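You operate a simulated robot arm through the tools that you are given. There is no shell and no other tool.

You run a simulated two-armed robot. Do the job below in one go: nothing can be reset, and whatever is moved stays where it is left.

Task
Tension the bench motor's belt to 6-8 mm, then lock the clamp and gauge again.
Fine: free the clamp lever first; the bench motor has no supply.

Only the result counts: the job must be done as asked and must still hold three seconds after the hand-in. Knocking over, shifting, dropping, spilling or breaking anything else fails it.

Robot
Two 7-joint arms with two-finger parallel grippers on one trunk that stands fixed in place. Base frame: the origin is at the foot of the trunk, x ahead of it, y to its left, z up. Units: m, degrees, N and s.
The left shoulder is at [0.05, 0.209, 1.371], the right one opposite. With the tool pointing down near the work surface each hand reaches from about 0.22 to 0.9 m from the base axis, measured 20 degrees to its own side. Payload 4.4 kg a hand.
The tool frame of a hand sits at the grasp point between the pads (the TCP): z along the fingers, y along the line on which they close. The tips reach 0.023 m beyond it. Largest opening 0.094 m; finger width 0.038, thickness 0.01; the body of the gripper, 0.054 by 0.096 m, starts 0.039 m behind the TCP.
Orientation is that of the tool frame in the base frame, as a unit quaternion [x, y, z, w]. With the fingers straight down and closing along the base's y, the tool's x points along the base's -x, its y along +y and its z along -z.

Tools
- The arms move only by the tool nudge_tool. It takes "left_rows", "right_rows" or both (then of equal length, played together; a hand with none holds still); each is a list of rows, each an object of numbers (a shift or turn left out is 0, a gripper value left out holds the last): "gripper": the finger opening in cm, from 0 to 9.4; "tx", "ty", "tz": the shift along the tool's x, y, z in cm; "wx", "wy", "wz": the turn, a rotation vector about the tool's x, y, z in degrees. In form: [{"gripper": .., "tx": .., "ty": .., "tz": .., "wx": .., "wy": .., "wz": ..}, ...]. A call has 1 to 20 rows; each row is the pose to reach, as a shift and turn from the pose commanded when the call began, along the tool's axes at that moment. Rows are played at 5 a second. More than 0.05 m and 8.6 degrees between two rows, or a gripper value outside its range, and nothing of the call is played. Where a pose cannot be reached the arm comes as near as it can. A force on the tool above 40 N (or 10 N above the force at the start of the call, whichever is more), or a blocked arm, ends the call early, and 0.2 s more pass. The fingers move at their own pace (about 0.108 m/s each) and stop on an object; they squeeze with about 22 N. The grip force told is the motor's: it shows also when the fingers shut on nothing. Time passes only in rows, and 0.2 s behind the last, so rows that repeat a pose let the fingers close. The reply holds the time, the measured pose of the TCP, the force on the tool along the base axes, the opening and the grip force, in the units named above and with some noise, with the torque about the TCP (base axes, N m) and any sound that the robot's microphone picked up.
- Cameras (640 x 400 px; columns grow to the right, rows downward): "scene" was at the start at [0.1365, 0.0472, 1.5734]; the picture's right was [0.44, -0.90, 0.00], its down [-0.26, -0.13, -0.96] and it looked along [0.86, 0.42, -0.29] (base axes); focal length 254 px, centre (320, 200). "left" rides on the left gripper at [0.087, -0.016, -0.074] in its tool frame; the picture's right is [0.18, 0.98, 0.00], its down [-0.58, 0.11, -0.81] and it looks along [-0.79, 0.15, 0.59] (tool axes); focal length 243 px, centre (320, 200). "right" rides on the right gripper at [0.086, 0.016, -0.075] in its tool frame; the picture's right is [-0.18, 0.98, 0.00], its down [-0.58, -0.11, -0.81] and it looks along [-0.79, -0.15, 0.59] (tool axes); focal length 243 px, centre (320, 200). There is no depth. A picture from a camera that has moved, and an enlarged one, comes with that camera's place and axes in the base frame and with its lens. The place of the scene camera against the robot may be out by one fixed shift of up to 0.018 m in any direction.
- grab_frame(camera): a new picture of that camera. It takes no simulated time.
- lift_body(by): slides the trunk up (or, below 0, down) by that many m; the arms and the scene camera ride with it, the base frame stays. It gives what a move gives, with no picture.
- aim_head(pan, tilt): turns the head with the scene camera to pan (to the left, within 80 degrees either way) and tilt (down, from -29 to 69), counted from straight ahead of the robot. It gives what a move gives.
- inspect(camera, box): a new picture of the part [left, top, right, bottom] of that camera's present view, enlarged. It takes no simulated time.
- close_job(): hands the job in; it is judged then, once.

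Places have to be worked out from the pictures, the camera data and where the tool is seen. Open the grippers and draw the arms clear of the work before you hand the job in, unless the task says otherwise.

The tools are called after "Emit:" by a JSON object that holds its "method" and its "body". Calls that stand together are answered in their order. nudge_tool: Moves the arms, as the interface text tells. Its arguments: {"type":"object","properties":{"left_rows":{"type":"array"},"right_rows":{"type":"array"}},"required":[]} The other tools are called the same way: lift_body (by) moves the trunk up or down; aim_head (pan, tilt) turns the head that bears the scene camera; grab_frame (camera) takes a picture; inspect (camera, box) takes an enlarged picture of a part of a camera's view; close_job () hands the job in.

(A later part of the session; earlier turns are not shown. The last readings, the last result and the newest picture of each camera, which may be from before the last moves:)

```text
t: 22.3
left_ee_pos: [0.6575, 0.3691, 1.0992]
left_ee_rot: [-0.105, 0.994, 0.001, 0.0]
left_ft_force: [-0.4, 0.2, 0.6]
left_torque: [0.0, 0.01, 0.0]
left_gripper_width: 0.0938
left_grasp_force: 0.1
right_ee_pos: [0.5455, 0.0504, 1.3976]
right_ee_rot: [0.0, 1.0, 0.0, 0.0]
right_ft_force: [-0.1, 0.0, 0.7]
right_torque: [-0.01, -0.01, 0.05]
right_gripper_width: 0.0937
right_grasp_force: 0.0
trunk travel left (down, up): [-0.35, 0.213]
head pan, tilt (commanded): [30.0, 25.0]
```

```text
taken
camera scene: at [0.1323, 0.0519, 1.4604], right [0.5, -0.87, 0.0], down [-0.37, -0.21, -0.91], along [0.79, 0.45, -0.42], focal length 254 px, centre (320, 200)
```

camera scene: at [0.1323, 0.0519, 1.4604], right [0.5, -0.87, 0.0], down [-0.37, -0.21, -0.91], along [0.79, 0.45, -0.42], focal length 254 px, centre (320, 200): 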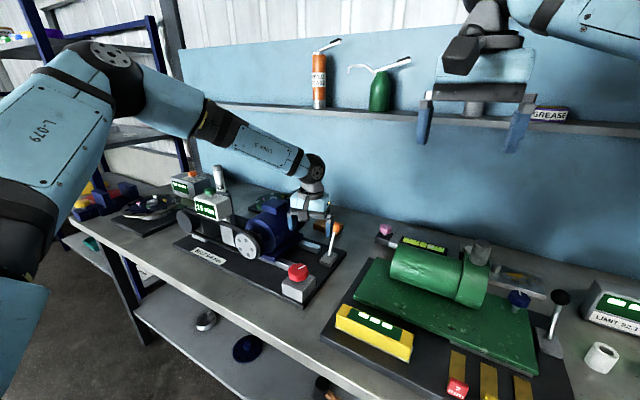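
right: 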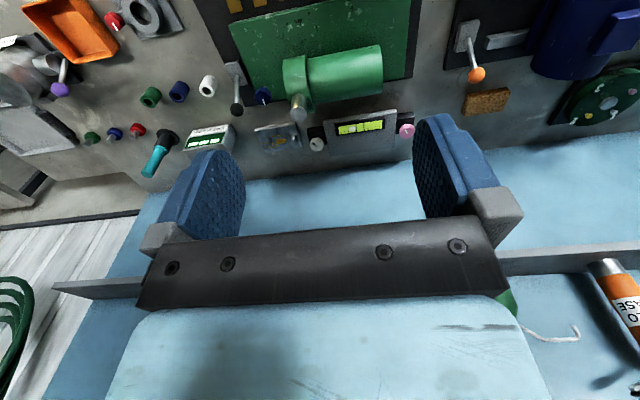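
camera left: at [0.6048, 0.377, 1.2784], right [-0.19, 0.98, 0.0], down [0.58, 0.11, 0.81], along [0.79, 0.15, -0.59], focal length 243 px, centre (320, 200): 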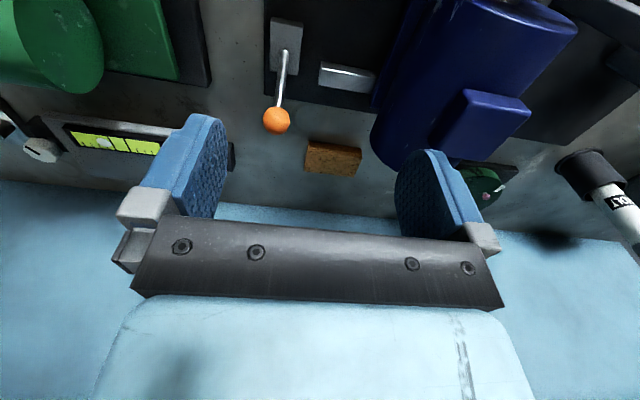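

The shoulder is now at 1.271 and the TCP at (0.6575, 0.369, 1.099). I now push forward at constant height toward above the ball (tips stay ~3 cm above it).

Emit:
{"method": "nudge_tool", "body": {"left_rows": [{"gripper": 9.4, "tx": -3.1, "ty": -0.9}, {"tx": -6.2, "ty": -1.8}, {"tx": -9.3, "ty": -2.7}, {"tx": -12.4, "ty": -3.5}, {"tx": -12.4, "ty": -3.5}]}}

Emit:
{"method": "grab_frame", "body": {"camera": "left"}}

Emit:
{"method": "inspect", "body": {"camera": "scene", "box": [230, 150, 370, 310]}}

```text
t: 23.5
left_ee_pos: [0.7437, 0.3763, 1.1143]
left_ee_rot: [-0.107, 0.994, 0.002, 0.001]
left_ft_force: [0.9, -0.5, -0.1]
left_torque: [-0.02, 0.03, -0.01]
left_gripper_width: 0.094
left_grasp_force: 0.1
left hand out of reach, approached as far as the arm can: row 3, 4, 5
right_ee_pos: [0.5454, 0.0495, 1.397]
right_ee_rot: [0.0, 1.0, 0.0, 0.0]
right_ft_force: [0.0, -0.3, 0.1]
right_torque: [0.01, -0.01, 0.0]
right_gripper_width: 0.0939
right_grasp_force: 0.0
trunk travel left (down, up): [-0.35, 0.213]
head pan, tilt (commanded): [30.0, 25.0]
```

```text
taken
camera left: at [0.6636, 0.3424, 1.1884], right [-0.39, 0.92, 0.0], down [0.54, 0.23, 0.81], along [0.74, 0.31, -0.59], focal length 243 px, centre (320, 200)
```

left: 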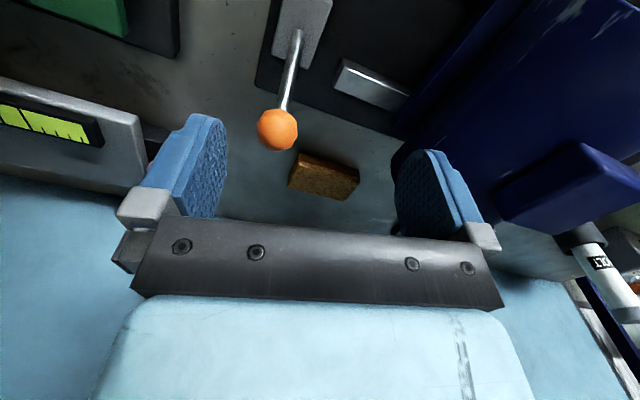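

```text
2.50 times, centred on (300, 230) of scene
camera zoom: at [0.1329, 0.0524, 1.4602], right [0.5, -0.87, 0.0], down [-0.37, -0.21, -0.91], along [0.78, 0.45, -0.42], focal length 634 px, centre (370, 125)
```

zoom: 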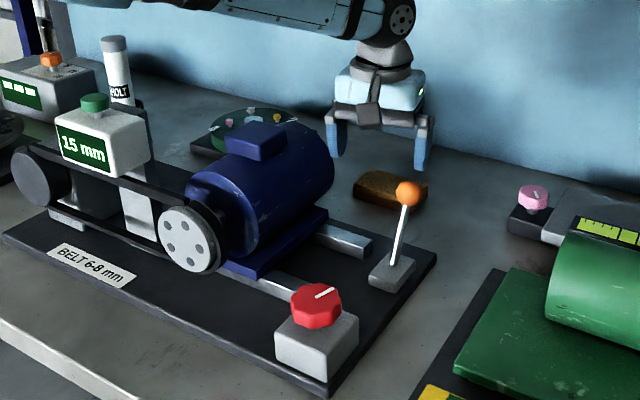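

The arm can reach only x≈0.744 with the tool vertical. I'll straighten the yaw, then tilt the fingers forward (~25°) so the wrist stays back while the tips reach the ball.

Emit:
{"method": "nudge_tool", "body": {"left_rows": [{"gripper": 9.4, "wz": 6, "tx": 1}, {"wz": 12, "tx": 2}]}}

Emit:
{"method": "nudge_tool", "body": {"left_rows": [{"wy": -8}, {"wy": -16}, {"wy": -24}, {"wy": -24, "tx": -2, "ty": -0.7}, {"wy": -24, "tx": -4, "ty": -1.5}]}}

Emit:
{"method": "grab_frame", "body": {"camera": "left"}}

Emit:
{"method": "inspect", "body": {"camera": "scene", "box": [230, 150, 370, 310]}}

```text
t: 24.1
left_ee_pos: [0.7241, 0.3731, 1.114]
left_ee_rot: [-0.001, 1.0, 0.001, 0.0]
left_ft_force: [0.7, -0.4, -0.1]
left_torque: [0.01, -0.01, -0.03]
left_gripper_width: 0.0941
left_grasp_force: 0.0
right_ee_pos: [0.5455, 0.0497, 1.3967]
right_ee_rot: [0.0, 1.0, 0.0, 0.0]
right_ft_force: [0.3, -0.7, 0.4]
right_torque: [-0.01, -0.01, 0.0]
right_gripper_width: 0.0938
right_grasp_force: 0.2
trunk travel left (down, up): [-0.35, 0.213]
head pan, tilt (commanded): [30.0, 25.0]
```

```text
t: 25.3
left_ee_pos: [0.7646, 0.3586, 1.1138]
left_ee_rot: [-0.001, 0.978, 0.001, 0.208]
left_ft_force: [-0.9, -0.3, -0.6]
left_torque: [0.02, -0.01, -0.01]
left_gripper_width: 0.0941
left_grasp_force: 0.0
right_ee_pos: [0.5464, 0.0515, 1.3971]
right_ee_rot: [0.0, 1.0, 0.0, -0.001]
right_ft_force: [0.6, -0.2, 0.7]
right_torque: [0.0, 0.0, 0.0]
right_gripper_width: 0.0939
right_grasp_force: 0.1
trunk travel left (down, up): [-0.35, 0.213]
head pan, tilt (commanded): [30.0, 25.0]
```

```text
taken
camera left: at [0.6564, 0.3414, 1.1474], right [-0.17, 0.98, -0.07], down [0.2, 0.11, 0.97], along [0.96, 0.15, -0.22], focal length 243 px, centre (320, 200)
```

left: 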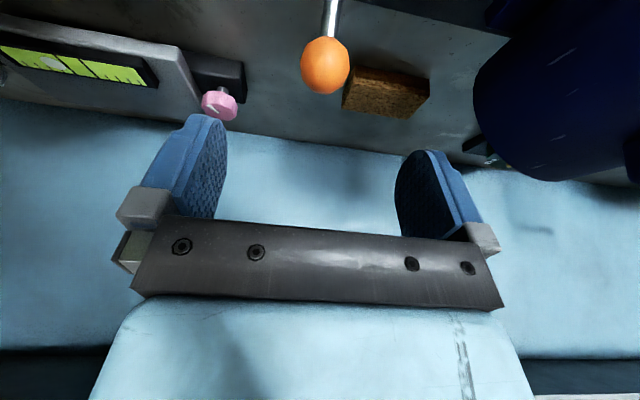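

```text
2.50 times, centred on (300, 230) of scene
camera zoom: at [0.1334, 0.0526, 1.4601], right [0.5, -0.87, 0.0], down [-0.37, -0.21, -0.91], along [0.78, 0.45, -0.42], focal length 634 px, centre (370, 125)
```

zoom: 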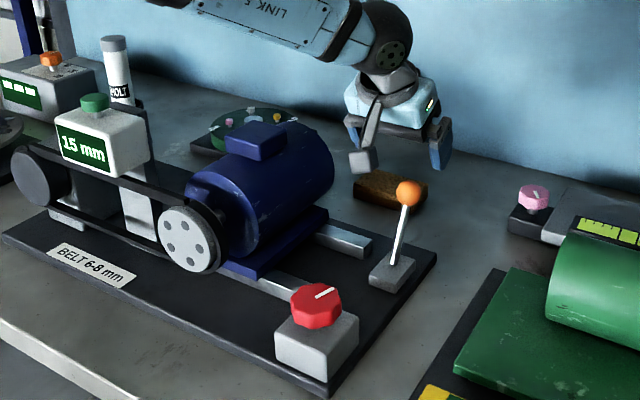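

No reach problem with a 24° tilt. Two hand views put the ball at (0.793, 0.359, 1.025). I'll advance along the fingers so the ball sits between the open pads.

Emit:
{"method": "nudge_tool", "body": {"left_rows": [{"gripper": 9.4, "tx": 0.5, "tz": 3}, {"tx": 1.0, "tz": 6}, {"tx": 1.0, "tz": 8}, {"tx": 1.0, "tz": 9.2}]}}

Emit:
{"method": "grab_frame", "body": {"camera": "left"}}

Emit:
{"method": "inspect", "body": {"camera": "scene", "box": [260, 170, 370, 300]}}

```text
t: 26.3
left_ee_pos: [0.7655, 0.3664, 1.046]
left_ee_rot: [-0.002, 0.978, 0.003, 0.209]
left_ft_force: [-0.9, 1.0, -0.6]
left_torque: [-0.03, 0.02, 0.01]
left_gripper_width: 0.0939
left_grasp_force: 0.1
left hand out of reach, approached as far as the arm can: row 2, 3, 4
right_ee_pos: [0.5457, 0.0497, 1.3964]
right_ee_rot: [-0.001, 1.0, 0.0, -0.001]
right_ft_force: [-0.1, 0.6, -0.3]
right_torque: [-0.01, 0.02, 0.01]
right_gripper_width: 0.0942
right_grasp_force: 0.0
trunk travel left (down, up): [-0.35, 0.213]
head pan, tilt (commanded): [30.0, 25.0]
```

```text
taken
camera left: at [0.657, 0.3501, 1.0781], right [-0.17, 0.98, -0.07], down [0.2, 0.11, 0.97], along [0.96, 0.15, -0.22], focal length 243 px, centre (320, 200)
```

left: 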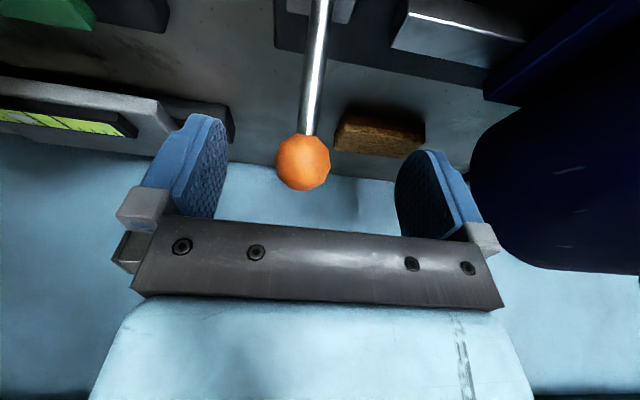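

```text
3.08 times, centred on (315, 235) of scene
camera zoom: at [0.1333, 0.0523, 1.4602], right [0.5, -0.87, 0.0], down [-0.37, -0.21, -0.91], along [0.78, 0.45, -0.42], focal length 780 px, centre (335, 92)
```

zoom: 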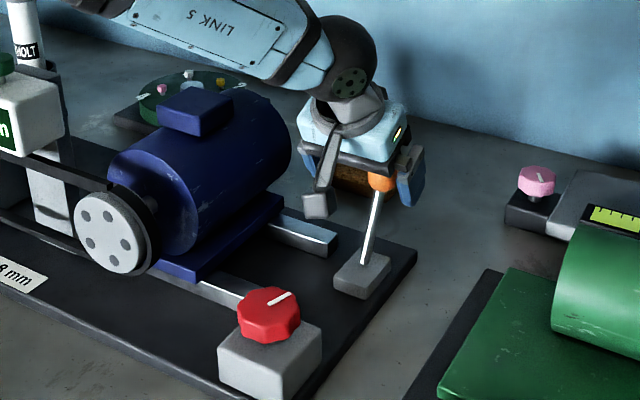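

The arm stops about 3.5 cm short of the ball, so it's a shoulder-height matter again. I back off and up, then lower the trunk another 0.12 m.

Emit:
{"method": "nudge_tool", "body": {"left_rows": [{"gripper": 9.4, "tz": -5}, {"tz": -10}, {"tx": -1.2, "tz": -13}, {"tx": -2.4, "tz": -15.5}]}}

Emit:
{"method": "lift_body", "body": {"by": -0.12}}

Emit:
{"method": "grab_frame", "body": {"camera": "left"}}

Emit:
{"method": "grab_frame", "body": {"camera": "scene"}}

```text
t: 27.3
left_ee_pos: [0.7228, 0.3673, 1.1996]
left_ee_rot: [-0.001, 0.978, 0.003, 0.209]
left_ft_force: [0.6, 0.9, 0.8]
left_torque: [-0.04, -0.01, 0.0]
left_gripper_width: 0.094
left_grasp_force: 0.0
right_ee_pos: [0.5436, 0.0485, 1.3979]
right_ee_rot: [-0.001, 1.0, 0.0, 0.001]
right_ft_force: [-0.2, -0.8, 0.7]
right_torque: [0.01, 0.0, 0.0]
right_gripper_width: 0.0941
right_grasp_force: 0.0
trunk travel left (down, up): [-0.35, 0.213]
head pan, tilt (commanded): [30.0, 25.0]
```

```text
t: 28.8
left_ee_pos: [0.7249, 0.3679, 1.0801]
left_ee_rot: [-0.001, 0.978, 0.002, 0.209]
left_ft_force: [0.0, 0.7, -1.1]
left_torque: [-0.01, 0.02, 0.02]
left_gripper_width: 0.0939
left_grasp_force: 0.2
right_ee_pos: [0.5441, 0.0496, 1.2778]
right_ee_rot: [-0.001, 1.0, 0.001, 0.0]
right_ft_force: [-1.1, 0.4, 0.7]
right_torque: [0.0, -0.02, 0.01]
right_gripper_width: 0.0939
right_grasp_force: 0.1
trunk travel left (down, up): [-0.23, 0.333]
head pan, tilt (commanded): [30.0, 25.0]
```

```text
taken
camera left: at [0.6158, 0.3506, 1.1123], right [-0.17, 0.98, -0.07], down [0.2, 0.11, 0.97], along [0.96, 0.15, -0.22], focal length 243 px, centre (320, 200)
```

left: 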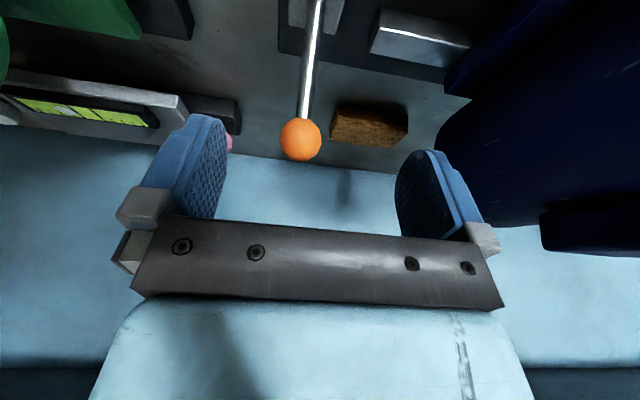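

```text
taken
camera scene: at [0.1322, 0.0519, 1.3404], right [0.5, -0.87, 0.0], down [-0.37, -0.21, -0.91], along [0.79, 0.45, -0.42], focal length 254 px, centre (320, 200)
```

scene: 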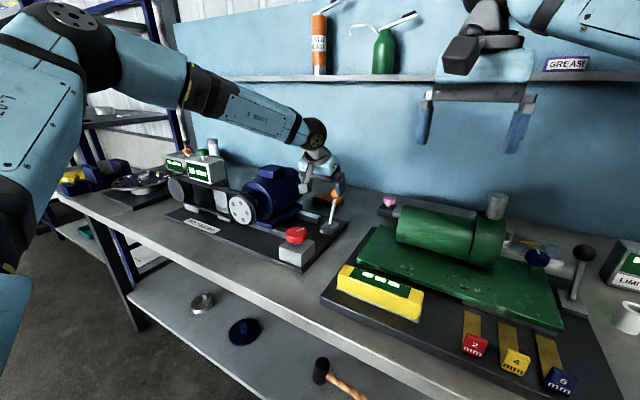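

Ball position is confirmed at (0.793, 0.359, 1.025). Now I approach again with the ball ending between the pads.

Emit:
{"method": "nudge_tool", "body": {"left_rows": [{"gripper": 9.4, "tx": -1.3, "ty": -0.3, "tz": 2.6}, {"tx": -2.6, "ty": -0.6, "tz": 5.2}, {"tx": -4.0, "ty": -0.9, "tz": 7.8}, {"tx": -4.0, "ty": -0.9, "tz": 7.8}]}}

Emit:
{"method": "grab_frame", "body": {"camera": "left"}}

Emit:
{"method": "inspect", "body": {"camera": "scene", "box": [250, 130, 360, 260]}}

```text
t: 29.8
left_ee_pos: [0.7914, 0.3591, 1.0233]
left_ee_rot: [0.0, 0.978, 0.003, 0.209]
left_ft_force: [-0.4, 0.7, -0.1]
left_torque: [-0.01, 0.0, 0.03]
left_gripper_width: 0.094
left_grasp_force: 0.0
right_ee_pos: [0.543, 0.0497, 1.2793]
right_ee_rot: [-0.001, 1.0, 0.0, 0.001]
right_ft_force: [-0.6, 0.1, 0.4]
right_torque: [0.02, -0.03, -0.01]
right_gripper_width: 0.094
right_grasp_force: 0.0
trunk travel left (down, up): [-0.23, 0.333]
head pan, tilt (commanded): [30.0, 25.0]
```

```text
taken
camera left: at [0.6835, 0.3417, 1.0564], right [-0.17, 0.98, -0.07], down [0.2, 0.11, 0.97], along [0.96, 0.15, -0.21], focal length 243 px, centre (320, 200)
```

left: 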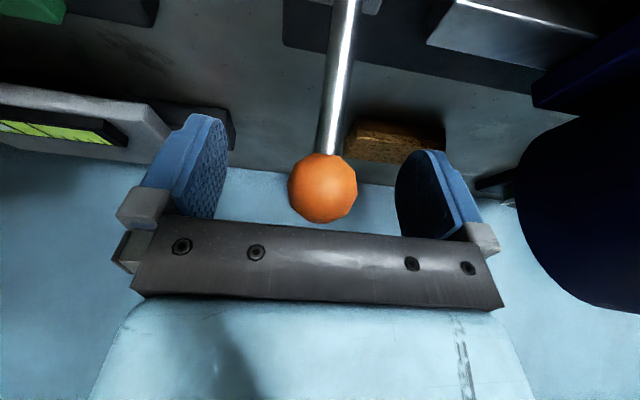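

```text
3.08 times, centred on (305, 195) of scene
camera zoom: at [0.1313, 0.0517, 1.3405], right [0.5, -0.87, 0.0], down [-0.36, -0.21, -0.91], along [0.79, 0.45, -0.42], focal length 780 px, centre (366, 215)
```

zoom: 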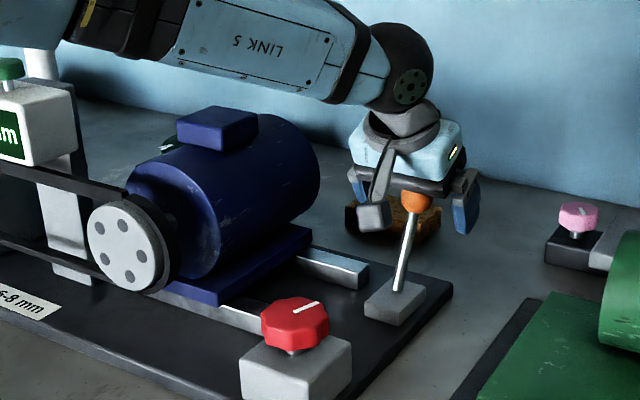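

The ball is centred between the pads. I close the gripper on it.

Emit:
{"method": "nudge_tool", "body": {"left_rows": [{"gripper": 2.5}, {"gripper": 2.5}, {"gripper": 2.5}, {"gripper": 2.5}]}}

Emit:
{"method": "grab_frame", "body": {"camera": "left"}}

```text
t: 30.8
left_ee_pos: [0.792, 0.3599, 1.0211]
left_ee_rot: [-0.001, 0.978, 0.002, 0.209]
left_ft_force: [2.5, 5.7, -1.1]
left_torque: [0.05, -0.2, 0.01]
left_gripper_width: 0.033
left_grasp_force: 45.4
right_ee_pos: [0.5458, 0.0504, 1.2777]
right_ee_rot: [0.0, 1.0, 0.001, 0.0]
right_ft_force: [0.3, 0.0, -0.1]
right_torque: [-0.01, 0.0, -0.01]
right_gripper_width: 0.094
right_grasp_force: 0.1
trunk travel left (down, up): [-0.23, 0.333]
head pan, tilt (commanded): [30.0, 25.0]
```

```text
taken
camera left: at [0.6844, 0.3429, 1.0549], right [-0.17, 0.98, -0.07], down [0.2, 0.11, 0.97], along [0.96, 0.15, -0.22], focal length 243 px, centre (320, 200)
```

left: 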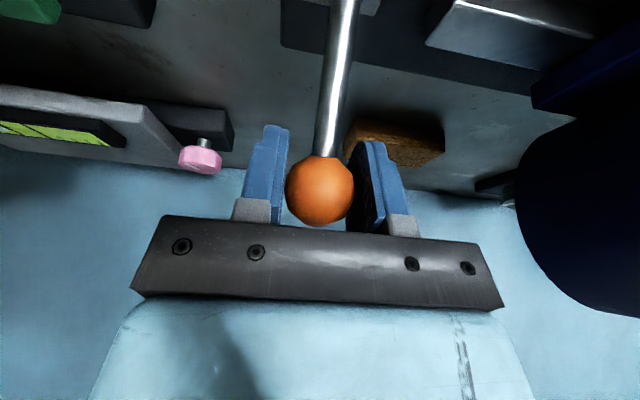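

The ball is gripped (33 mm wide). I try swinging the lever toward the robot (−x) by about 10° and watch the force.

Emit:
{"method": "nudge_tool", "body": {"left_rows": [{"gripper": 2.5, "tx": 0.53, "ty": 0.1, "tz": -0.65}, {"tx": 1.09, "ty": 0.1, "tz": -1.25}, {"tx": 1.09, "ty": 0.1, "tz": -1.25}]}}

Emit:
{"method": "inspect", "body": {"camera": "scene", "box": [250, 130, 360, 260]}}

```text
t: 31.6
left_ee_pos: [0.7787, 0.3597, 1.0278]
left_ee_rot: [0.0, 0.979, 0.002, 0.206]
left_ft_force: [6.9, -3.2, -14.9]
left_torque: [0.01, -0.95, -0.09]
left_gripper_width: 0.033
left_grasp_force: 45.2
right_ee_pos: [0.5472, 0.0508, 1.2765]
right_ee_rot: [0.0, 1.0, 0.0, -0.001]
right_ft_force: [0.2, -0.1, -0.1]
right_torque: [0.0, 0.02, -0.02]
right_gripper_width: 0.0943
right_grasp_force: 0.1
trunk travel left (down, up): [-0.23, 0.333]
head pan, tilt (commanded): [30.0, 25.0]
```

```text
3.08 times, centred on (305, 195) of scene
camera zoom: at [0.135, 0.0524, 1.3398], right [0.5, -0.87, 0.0], down [-0.37, -0.21, -0.91], along [0.78, 0.45, -0.42], focal length 780 px, centre (366, 215)
```

zoom: 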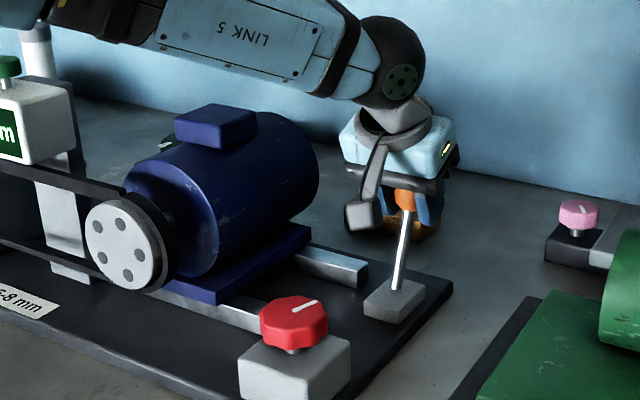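

The lever is following (rod is now steeper), with some friction torque since the pinched ball resists rotating. I continue the swing, letting the tool tilt along with it.

Emit:
{"method": "nudge_tool", "body": {"left_rows": [{"gripper": 2.5, "tx": 0.73, "tz": -0.33, "wy": -4}, {"tx": 1.42, "tz": -0.74, "wy": -8}, {"tx": 1.42, "tz": -0.74, "wy": -8}]}}

Emit:
{"method": "inspect", "body": {"camera": "scene", "box": [250, 130, 360, 260]}}

Emit:
{"method": "grab_frame", "body": {"camera": "left"}}

```text
t: 32.4
left_ee_pos: [0.763, 0.3607, 1.0307]
left_ee_rot: [-0.001, 0.961, 0.002, 0.277]
left_ft_force: [14.0, -1.8, -1.2]
left_torque: [-0.01, -1.23, -0.01]
left_gripper_width: 0.0329
left_grasp_force: 44.1
right_ee_pos: [0.5468, 0.0493, 1.278]
right_ee_rot: [0.0, 1.0, 0.0, -0.002]
right_ft_force: [-0.5, 0.0, -0.3]
right_torque: [-0.01, -0.01, -0.02]
right_gripper_width: 0.0941
right_grasp_force: 0.0
trunk travel left (down, up): [-0.23, 0.333]
head pan, tilt (commanded): [30.0, 25.0]
```

```text
3.08 times, centred on (305, 195) of scene
camera zoom: at [0.134, 0.0517, 1.3402], right [0.5, -0.87, 0.0], down [-0.37, -0.21, -0.91], along [0.78, 0.45, -0.42], focal length 780 px, centre (366, 215)
```

zoom: 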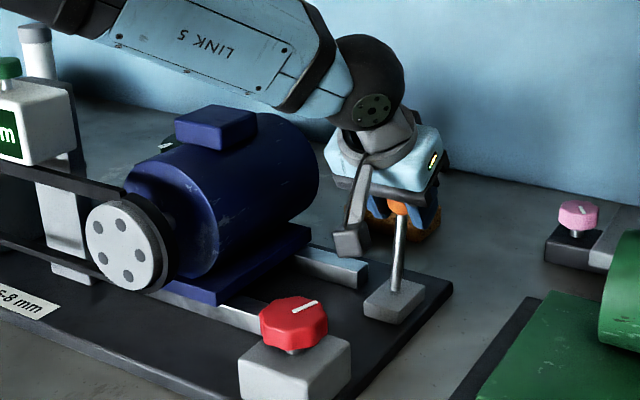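

```text
taken
camera left: at [0.6514, 0.3431, 1.0487], right [-0.16, 0.98, -0.09], down [0.06, 0.11, 0.99], along [0.99, 0.15, -0.08], focal length 243 px, centre (320, 200)
```

left: 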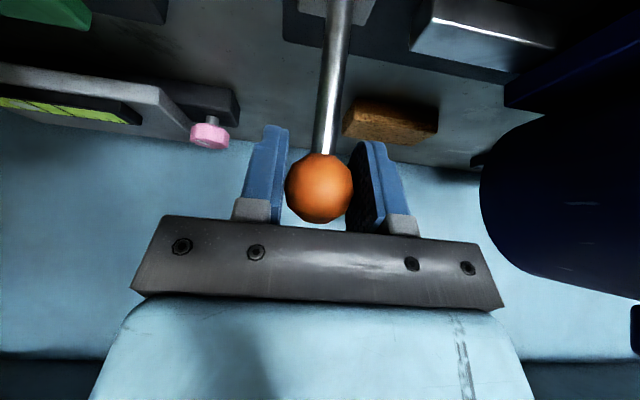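

The lever moves freely; the resistance is mostly the grip's own torsion. I open, un-tilt the hand by 24°, and re-grip to relieve it.

Emit:
{"method": "nudge_tool", "body": {"left_rows": [{"gripper": 6}, {"gripper": 6, "wy": 8}, {"wy": 16}, {"wy": 24}, {"wy": 24}]}}

Emit:
{"method": "grab_frame", "body": {"camera": "left"}}

Emit:
{"method": "inspect", "body": {"camera": "scene", "box": [250, 130, 360, 260]}}

```text
t: 33.6
left_ee_pos: [0.7597, 0.3613, 1.0311]
left_ee_rot: [-0.001, 0.998, 0.001, 0.069]
left_ft_force: [-0.3, -0.1, 0.7]
left_torque: [0.01, 0.01, 0.0]
left_gripper_width: 0.0601
left_grasp_force: 0.2
right_ee_pos: [0.5453, 0.0495, 1.2786]
right_ee_rot: [0.0, 1.0, 0.0, 0.0]
right_ft_force: [-0.2, 0.5, 0.7]
right_torque: [0.01, 0.0, -0.01]
right_gripper_width: 0.0943
right_grasp_force: 0.0
trunk travel left (down, up): [-0.23, 0.333]
head pan, tilt (commanded): [30.0, 25.0]
```

```text
taken
camera left: at [0.6657, 0.3432, 1.0937], right [-0.18, 0.98, -0.02], down [0.46, 0.11, 0.88], along [0.87, 0.15, -0.47], focal length 243 px, centre (320, 200)
```

left: 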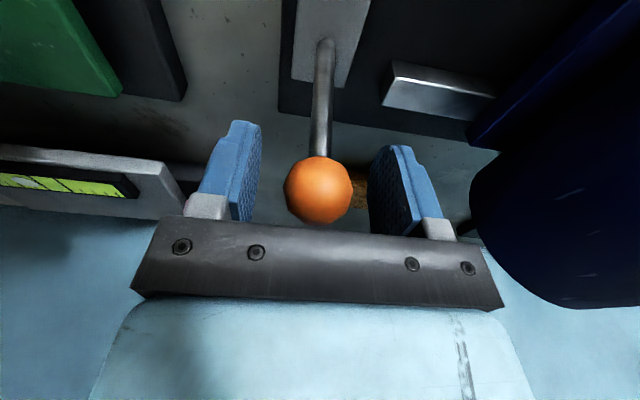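

```text
3.08 times, centred on (305, 195) of scene
camera zoom: at [0.1319, 0.0518, 1.3404], right [0.5, -0.87, 0.0], down [-0.37, -0.21, -0.91], along [0.79, 0.45, -0.42], focal length 780 px, centre (366, 215)
```

zoom: 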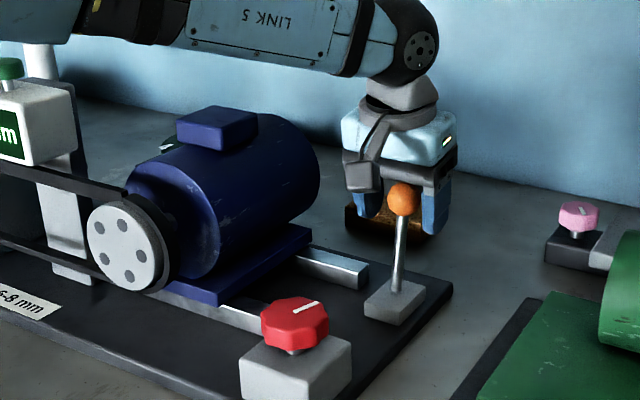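

The lever stays put when released. I re-grip and swing past vertical to about −10°, tilting with it slightly.

Emit:
{"method": "nudge_tool", "body": {"left_rows": [{"gripper": 2.5}, {"gripper": 2.5}, {"gripper": 2.5, "tx": 0.8, "tz": -0.21, "wy": -5}, {"tx": 1.61, "tz": -0.37, "wy": -8}, {"tx": 2.44, "tz": -0.44, "wy": -10}, {"tx": 3.27, "tz": -0.46, "wy": -12}, {"tx": 3.27, "tz": -0.46, "wy": -12}]}}

Emit:
{"method": "inspect", "body": {"camera": "scene", "box": [250, 130, 360, 260]}}

Emit:
{"method": "grab_frame", "body": {"camera": "left"}}

```text
t: 35.2
left_ee_pos: [0.7294, 0.3594, 1.031]
left_ee_rot: [0.001, 0.985, 0.001, 0.174]
left_ft_force: [13.5, -10.3, -6.0]
left_torque: [0.0, -1.16, -0.06]
left_gripper_width: 0.0332
left_grasp_force: 45.3
right_ee_pos: [0.5472, 0.049, 1.2759]
right_ee_rot: [-0.001, 1.0, 0.001, -0.001]
right_ft_force: [0.2, 0.1, 0.6]
right_torque: [0.0, 0.01, 0.0]
right_gripper_width: 0.0937
right_grasp_force: 0.1
trunk travel left (down, up): [-0.23, 0.333]
head pan, tilt (commanded): [30.0, 25.0]
```

```text
3.08 times, centred on (305, 195) of scene
camera zoom: at [0.1348, 0.0511, 1.34], right [0.5, -0.87, 0.0], down [-0.37, -0.21, -0.91], along [0.78, 0.45, -0.42], focal length 780 px, centre (366, 215)
```

zoom: 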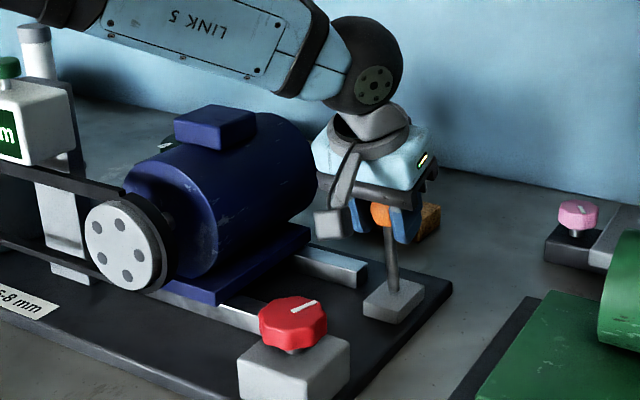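

```text
taken
camera left: at [0.6243, 0.343, 1.0714], right [-0.18, 0.98, -0.06], down [0.27, 0.11, 0.96], along [0.95, 0.15, -0.28], focal length 243 px, centre (320, 200)
```

left: 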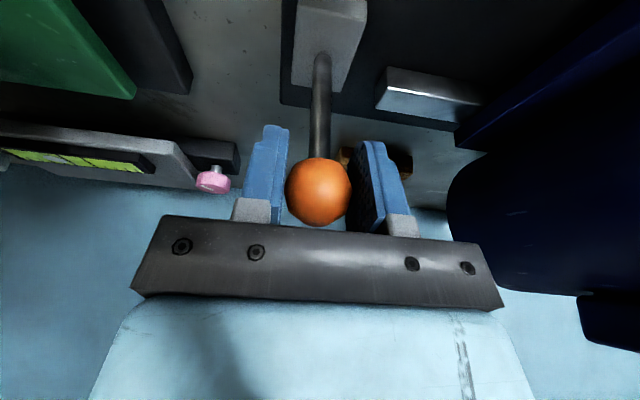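

The lever is now leaning toward the robot, no click yet. I release, un-tilt to vertical, and re-grip for the last part of the swing.

Emit:
{"method": "nudge_tool", "body": {"left_rows": [{"gripper": 6}, {"gripper": 6, "wy": 7}, {"wy": 14}, {"wy": 20}, {"wy": 20}]}}

Emit:
{"method": "grab_frame", "body": {"camera": "left"}}

Emit:
{"method": "inspect", "body": {"camera": "scene", "box": [250, 130, 360, 260]}}

```text
t: 36.4
left_ee_pos: [0.7273, 0.3594, 1.0334]
left_ee_rot: [-0.001, 1.0, 0.002, 0.001]
left_ft_force: [0.5, 0.5, -0.8]
left_torque: [-0.01, -0.05, 0.02]
left_gripper_width: 0.06
left_grasp_force: 0.1
right_ee_pos: [0.5455, 0.0506, 1.2774]
right_ee_rot: [0.001, 1.0, -0.001, 0.0]
right_ft_force: [0.3, -1.2, 0.4]
right_torque: [0.03, 0.0, 0.01]
right_gripper_width: 0.094
right_grasp_force: 0.1
trunk travel left (down, up): [-0.23, 0.333]
head pan, tilt (commanded): [30.0, 25.0]
```

```text
taken
camera left: at [0.6429, 0.3429, 1.1079], right [-0.19, 0.98, 0.0], down [0.58, 0.11, 0.81], along [0.79, 0.15, -0.59], focal length 243 px, centre (320, 200)
```

left: 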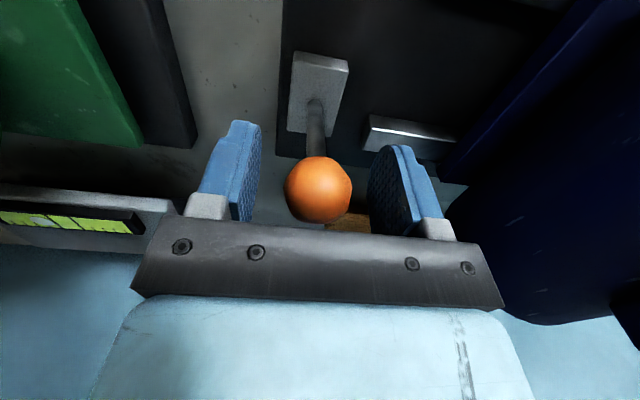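

```text
3.08 times, centred on (305, 195) of scene
camera zoom: at [0.1318, 0.0517, 1.3404], right [0.5, -0.87, 0.0], down [-0.37, -0.21, -0.91], along [0.79, 0.45, -0.42], focal length 780 px, centre (366, 215)
```

zoom: 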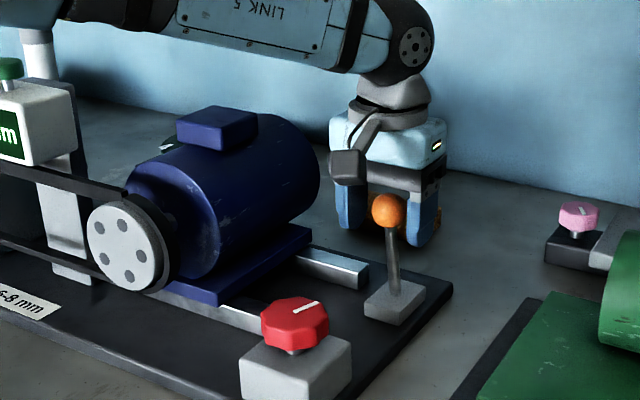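

Ball now at about (0.731, 0.359, 1.036). I grip and continue to roughly −28°, stopping if force rises.

Emit:
{"method": "nudge_tool", "body": {"left_rows": [{"gripper": 2.5}, {"gripper": 2.5}, {"tx": 0.5, "tz": 0.05, "wy": -3}, {"tx": 1.0, "tz": 0.2, "wy": -6}, {"tx": 1.8, "tz": 0.43, "wy": -11}, {"tx": 2.56, "tz": 0.75, "wy": -15}, {"tx": 3.0, "tz": 0.95, "wy": -18}, {"tx": 3.0, "tz": 0.95, "wy": -18}]}}

Emit:
{"method": "inspect", "body": {"camera": "scene", "box": [250, 130, 360, 260]}}

Emit:
{"method": "grab_frame", "body": {"camera": "left"}}

```text
t: 38.2
left_ee_pos: [0.7024, 0.3597, 1.0215]
left_ee_rot: [-0.001, 0.987, 0.002, 0.16]
left_ft_force: [29.6, 2.3, 6.9]
left_torque: [0.02, 0.13, 0.07]
left_gripper_width: 0.0331
left_grasp_force: 45.0
right_ee_pos: [0.5483, 0.0493, 1.2755]
right_ee_rot: [0.0, 1.0, 0.0, -0.002]
right_ft_force: [0.1, 0.4, -0.1]
right_torque: [0.02, 0.01, 0.0]
right_gripper_width: 0.0943
right_grasp_force: 0.0
trunk travel left (down, up): [-0.23, 0.333]
head pan, tilt (commanded): [30.0, 25.0]
```

```text
3.08 times, centred on (305, 195) of scene
camera zoom: at [0.1354, 0.0518, 1.3401], right [0.5, -0.87, 0.0], down [-0.37, -0.21, -0.91], along [0.78, 0.45, -0.42], focal length 780 px, centre (366, 215)
```

zoom: 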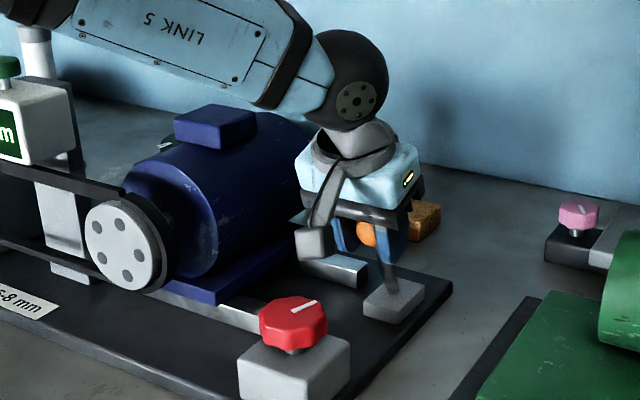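

```text
taken
camera left: at [0.5975, 0.3429, 1.0663], right [-0.18, 0.98, -0.05], down [0.3, 0.11, 0.95], along [0.94, 0.15, -0.31], focal length 243 px, centre (320, 200)
```

left: 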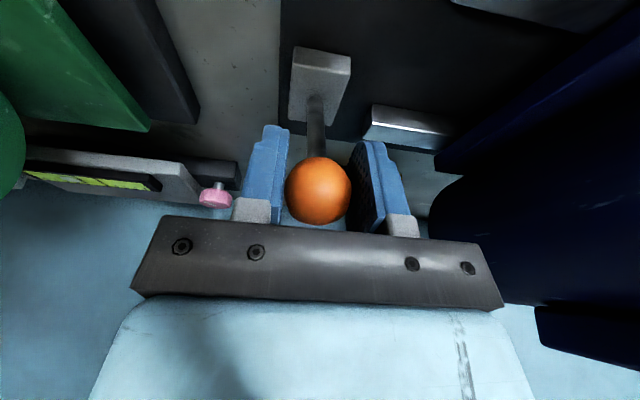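

Force rose to ~30 N at x≈0.702, mirror-symmetric to the start, so it's likely the end stop. I release the grip and see where the lever stays.

Emit:
{"method": "nudge_tool", "body": {"left_rows": [{"gripper": 6}, {"gripper": 7}, {"gripper": 7}]}}

Emit:
{"method": "grab_frame", "body": {"camera": "left"}}

Emit:
{"method": "inspect", "body": {"camera": "scene", "box": [250, 130, 360, 260]}}

```text
t: 39.0
left_ee_pos: [0.698, 0.3595, 1.0207]
left_ee_rot: [-0.001, 0.987, 0.002, 0.158]
left_ft_force: [0.4, 0.2, -0.3]
left_torque: [0.04, -0.04, 0.0]
left_gripper_width: 0.07
left_grasp_force: 0.1
right_ee_pos: [0.5447, 0.049, 1.2778]
right_ee_rot: [0.0, 1.0, 0.0, 0.0]
right_ft_force: [0.8, 0.0, -0.6]
right_torque: [-0.03, 0.0, 0.0]
right_gripper_width: 0.0938
right_grasp_force: 0.0
trunk travel left (down, up): [-0.23, 0.333]
head pan, tilt (commanded): [30.0, 25.0]
```

```text
taken
camera left: at [0.5938, 0.3425, 1.0661], right [-0.18, 0.98, -0.05], down [0.3, 0.11, 0.95], along [0.94, 0.15, -0.32], focal length 243 px, centre (320, 200)
```

left: 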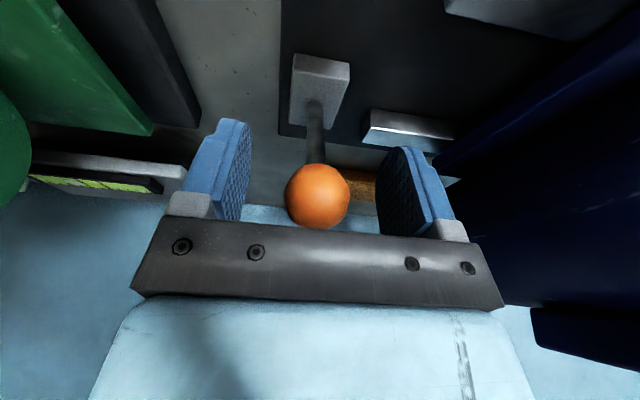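

```text
3.08 times, centred on (305, 195) of scene
camera zoom: at [0.1324, 0.0519, 1.3403], right [0.5, -0.87, 0.0], down [-0.37, -0.21, -0.91], along [0.78, 0.45, -0.42], focal length 780 px, centre (366, 215)
```

zoom: 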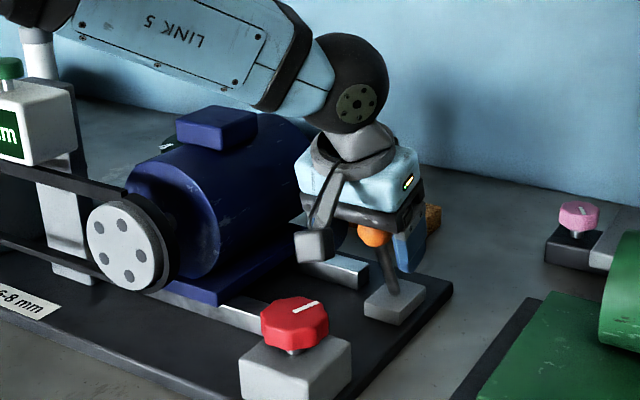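

The lever stays at the near end, i.e. thrown over. I withdraw along the fingers, then come upright above the red knob at about (0.588, 0.369).

Emit:
{"method": "nudge_tool", "body": {"left_rows": [{"gripper": 7, "tz": -4}, {"tz": -8}, {"tz": -11}, {"tx": 4, "ty": 0.5, "tz": -11, "wy": 6}, {"tx": 7.95, "ty": 0.95, "tz": -11, "wy": 12, "gripper": 9.4}, {"tx": 7.95, "ty": 0.95, "tz": -11, "wy": 18.2}, {"tx": 7.95, "ty": 0.95, "tz": -11, "wy": 18.2}]}}

Emit:
{"method": "grab_frame", "body": {"camera": "left"}}

Emit:
{"method": "inspect", "body": {"camera": "scene", "box": [220, 130, 360, 290]}}

```text
t: 40.6
left_ee_pos: [0.587, 0.3698, 1.1041]
left_ee_rot: [-0.001, 1.0, 0.002, -0.001]
left_ft_force: [-0.4, 0.6, 0.0]
left_torque: [-0.01, -0.04, -0.01]
left_gripper_width: 0.094
left_grasp_force: 0.0
right_ee_pos: [0.5443, 0.0506, 1.277]
right_ee_rot: [0.0, 1.0, 0.0, 0.0]
right_ft_force: [-1.2, 0.3, 0.8]
right_torque: [0.0, 0.0, 0.0]
right_gripper_width: 0.0939
right_grasp_force: 0.2
trunk travel left (down, up): [-0.23, 0.333]
head pan, tilt (commanded): [30.0, 25.0]
```

```text
taken
camera left: at [0.5024, 0.353, 1.1789], right [-0.19, 0.98, 0.0], down [0.58, 0.11, 0.81], along [0.79, 0.15, -0.59], focal length 243 px, centre (320, 200)
```

left: 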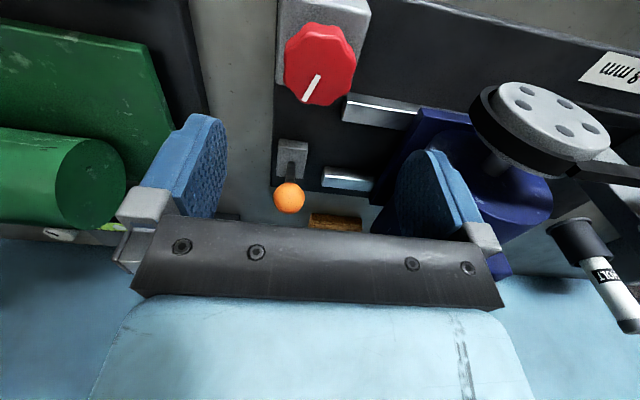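

```text
2.50 times, centred on (290, 210) of scene
camera zoom: at [0.1316, 0.0523, 1.3404], right [0.5, -0.87, 0.0], down [-0.37, -0.21, -0.91], along [0.79, 0.45, -0.42], focal length 634 px, centre (395, 175)
```

zoom: 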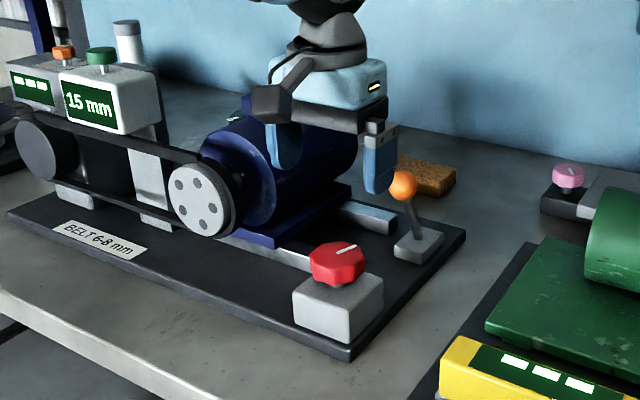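

The hand is centred above the knob at (0.587, 0.369). I zoom in to judge knob and box-top heights before descending.

Emit:
{"method": "inspect", "body": {"camera": "scene", "box": [275, 220, 325, 270]}}

Emit:
{"method": "inspect", "body": {"camera": "left", "box": [260, 0, 380, 120]}}

```text
8.00 times, centred on (300, 245) of scene
camera zoom: at [0.1316, 0.0523, 1.3404], right [0.5, -0.87, 0.0], down [-0.37, -0.21, -0.91], along [0.79, 0.45, -0.42], focal length 2029 px, centre (480, -160)
```

zoom: 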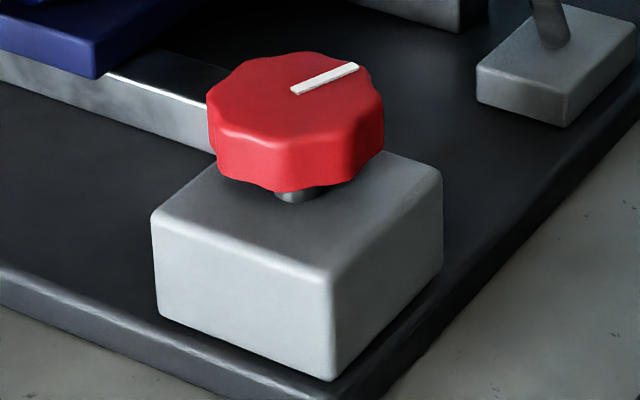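

```text
3.33 times, centred on (320, 60) of left
camera zoom: at [0.5024, 0.353, 1.1789], right [-0.19, 0.98, 0.0], down [0.58, 0.11, 0.81], along [0.79, 0.15, -0.59], focal length 809 px, centre (320, 667)
```

zoom: 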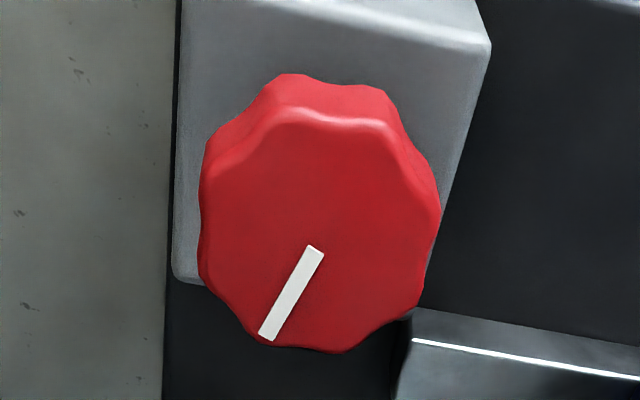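

Knob: centre (0.588, 0.369), ~54 mm wide, from z≈0.973 to 0.996, box top ≈0.962. I descend with open fingers to TCP z≈0.995, so tips end just above the box.

Emit:
{"method": "nudge_tool", "body": {"left_rows": [{"gripper": 9.4, "tx": -0.05, "ty": -0.05, "tz": 4}, {"tx": -0.05, "ty": -0.05, "tz": 8}, {"tx": -0.05, "ty": -0.05, "tz": 10}, {"tx": -0.05, "ty": -0.05, "tz": 10.9}, {"tx": -0.05, "ty": -0.05, "tz": 10.9}]}}

Emit:
{"method": "inspect", "body": {"camera": "scene", "box": [240, 170, 350, 280]}}

Emit:
{"method": "grab_frame", "body": {"camera": "left"}}

```text
t: 41.8
left_ee_pos: [0.5881, 0.368, 0.9929]
left_ee_rot: [-0.001, 1.0, 0.001, -0.001]
left_ft_force: [-0.2, 0.6, 0.0]
left_torque: [-0.01, -0.04, -0.01]
left_gripper_width: 0.0939
left_grasp_force: 0.1
right_ee_pos: [0.5443, 0.0493, 1.2777]
right_ee_rot: [0.0, 1.0, -0.001, 0.0]
right_ft_force: [0.3, 0.6, 0.2]
right_torque: [0.02, 0.0, 0.01]
right_gripper_width: 0.0941
right_grasp_force: 0.0
trunk travel left (down, up): [-0.23, 0.333]
head pan, tilt (commanded): [30.0, 25.0]
```

```text
3.64 times, centred on (295, 225) of scene
camera zoom: at [0.1325, 0.0519, 1.3403], right [0.5, -0.87, 0.0], down [-0.37, -0.21, -0.91], along [0.78, 0.45, -0.42], focal length 922 px, centre (411, 109)
```

zoom: 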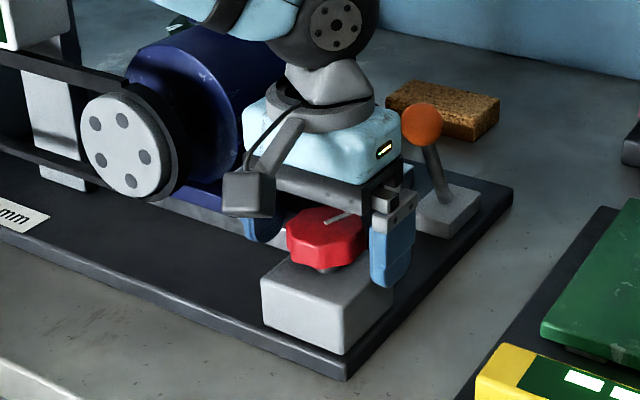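

```text
taken
camera left: at [0.5025, 0.3513, 1.0679], right [-0.19, 0.98, 0.0], down [0.58, 0.11, 0.81], along [0.79, 0.15, -0.59], focal length 243 px, centre (320, 200)
```

left: 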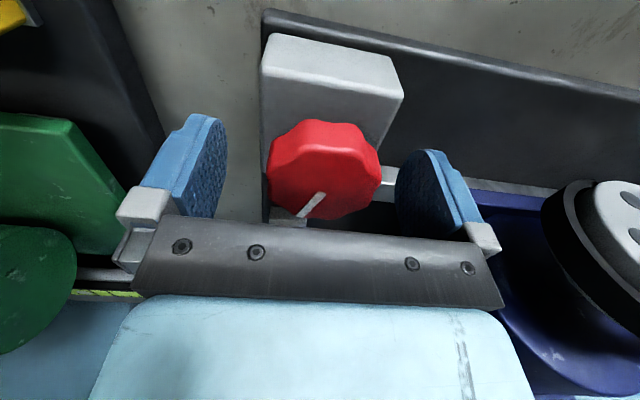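

The knob sits between the pads. I close on it.

Emit:
{"method": "nudge_tool", "body": {"left_rows": [{"gripper": 4}, {"gripper": 4}, {"gripper": 4}]}}

Emit:
{"method": "inspect", "body": {"camera": "scene", "box": [240, 170, 350, 280]}}

```text
t: 42.6
left_ee_pos: [0.5883, 0.37, 0.9919]
left_ee_rot: [-0.002, 1.0, 0.002, -0.001]
left_ft_force: [0.3, 12.7, 3.4]
left_torque: [0.32, 0.4, 0.03]
left_gripper_width: 0.0531
left_grasp_force: 44.5
right_ee_pos: [0.5442, 0.0506, 1.2778]
right_ee_rot: [-0.001, 1.0, -0.001, 0.0]
right_ft_force: [-0.2, 0.2, 0.2]
right_torque: [-0.01, -0.02, 0.0]
right_gripper_width: 0.094
right_grasp_force: 0.1
trunk travel left (down, up): [-0.23, 0.333]
head pan, tilt (commanded): [30.0, 25.0]
```

```text
3.64 times, centred on (295, 225) of scene
camera zoom: at [0.1323, 0.0532, 1.3403], right [0.5, -0.87, 0.0], down [-0.37, -0.21, -0.91], along [0.79, 0.45, -0.42], focal length 922 px, centre (411, 109)
```

zoom: 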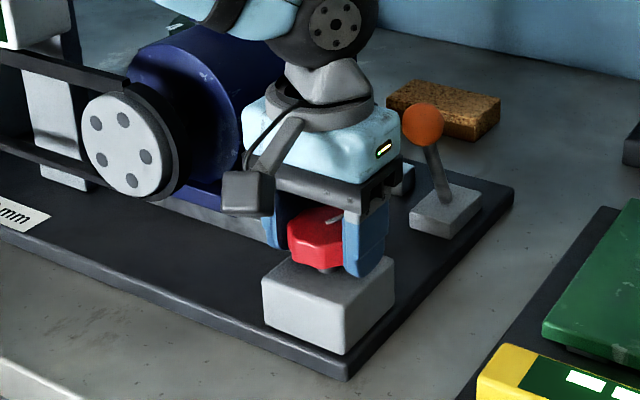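

Gripped (53 mm). There's a small side load, so I shift 2 mm in +y and then turn the knob 32° clockwise (seen from above), watching the motor.

Emit:
{"method": "nudge_tool", "body": {"left_rows": [{"gripper": 4, "ty": 0.2}, {"ty": 0.2, "wz": 8}, {"ty": 0.2, "wz": 16}, {"ty": 0.2, "wz": 24}, {"ty": 0.2, "wz": 32}, {"ty": 0.2, "wz": 32}]}}

Emit:
{"method": "inspect", "body": {"camera": "scene", "box": [240, 170, 350, 280]}}

Emit:
{"method": "grab_frame", "body": {"camera": "left"}}

```text
t: 44.0
left_ee_pos: [0.5892, 0.3702, 0.9938]
left_ee_rot: [0.275, 0.961, 0.001, -0.001]
left_ft_force: [-8.2, -4.9, -10.7]
left_torque: [-0.04, -0.33, -0.03]
left_gripper_width: 0.0527
left_grasp_force: 44.9
right_ee_pos: [0.5447, 0.0509, 1.2766]
right_ee_rot: [0.0, 1.0, 0.0, 0.0]
right_ft_force: [0.0, 0.7, 0.2]
right_torque: [-0.02, -0.01, 0.01]
right_gripper_width: 0.0939
right_grasp_force: 0.0
trunk travel left (down, up): [-0.23, 0.333]
head pan, tilt (commanded): [30.0, 25.0]
```

```text
3.64 times, centred on (295, 225) of scene
camera zoom: at [0.1325, 0.0521, 1.3402], right [0.5, -0.87, 0.0], down [-0.37, -0.21, -0.91], along [0.78, 0.45, -0.42], focal length 922 px, centre (411, 109)
```

zoom: 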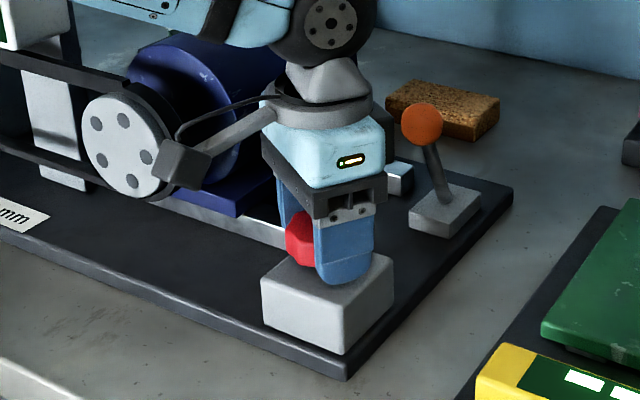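

```text
taken
camera left: at [0.5084, 0.402, 1.0683], right [0.36, 0.93, 0.0], down [0.55, -0.22, 0.8], along [0.75, -0.29, -0.59], focal length 243 px, centre (320, 200)
```

left: 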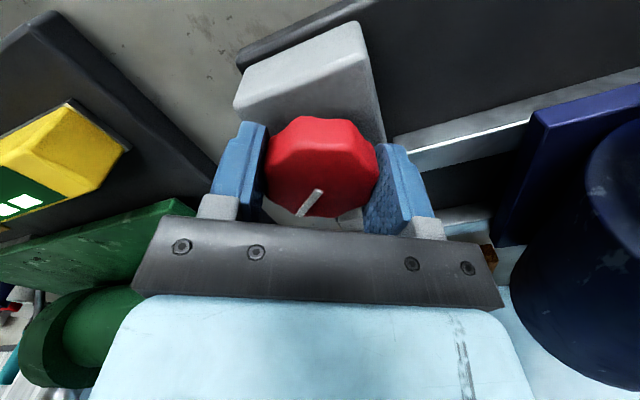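

The knob turns with the hand with little torque. I take a close-up of the motor/pulley area as a reference for motor movement.

Emit:
{"method": "inspect", "body": {"camera": "scene", "box": [240, 180, 300, 240]}}

Emit:
{"method": "inspect", "body": {"camera": "scene", "box": [160, 150, 280, 240]}}

```text
6.67 times, centred on (270, 210) of scene
camera zoom: at [0.1325, 0.0521, 1.3402], right [0.5, -0.87, 0.0], down [-0.37, -0.21, -0.91], along [0.78, 0.45, -0.42], focal length 1691 px, centre (653, 133)
```

zoom: 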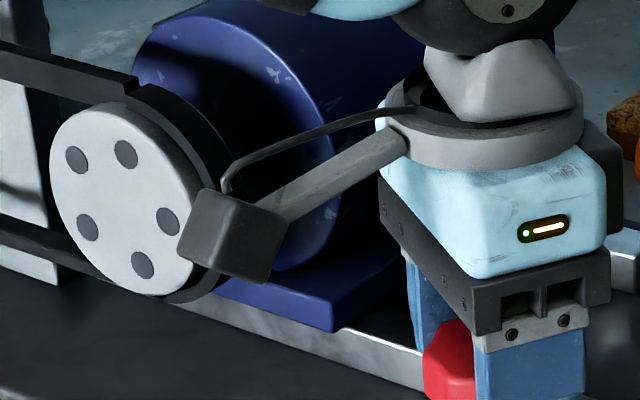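

```text
4.44 times, centred on (220, 195) of scene
camera zoom: at [0.1325, 0.0521, 1.3402], right [0.5, -0.87, 0.0], down [-0.37, -0.21, -0.91], along [0.78, 0.45, -0.42], focal length 1127 px, centre (764, 222)
```

zoom: 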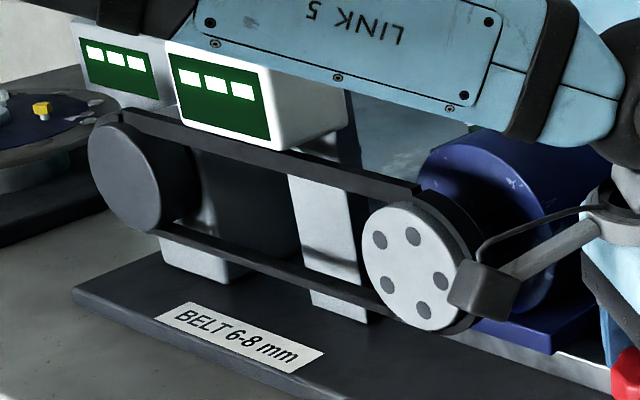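

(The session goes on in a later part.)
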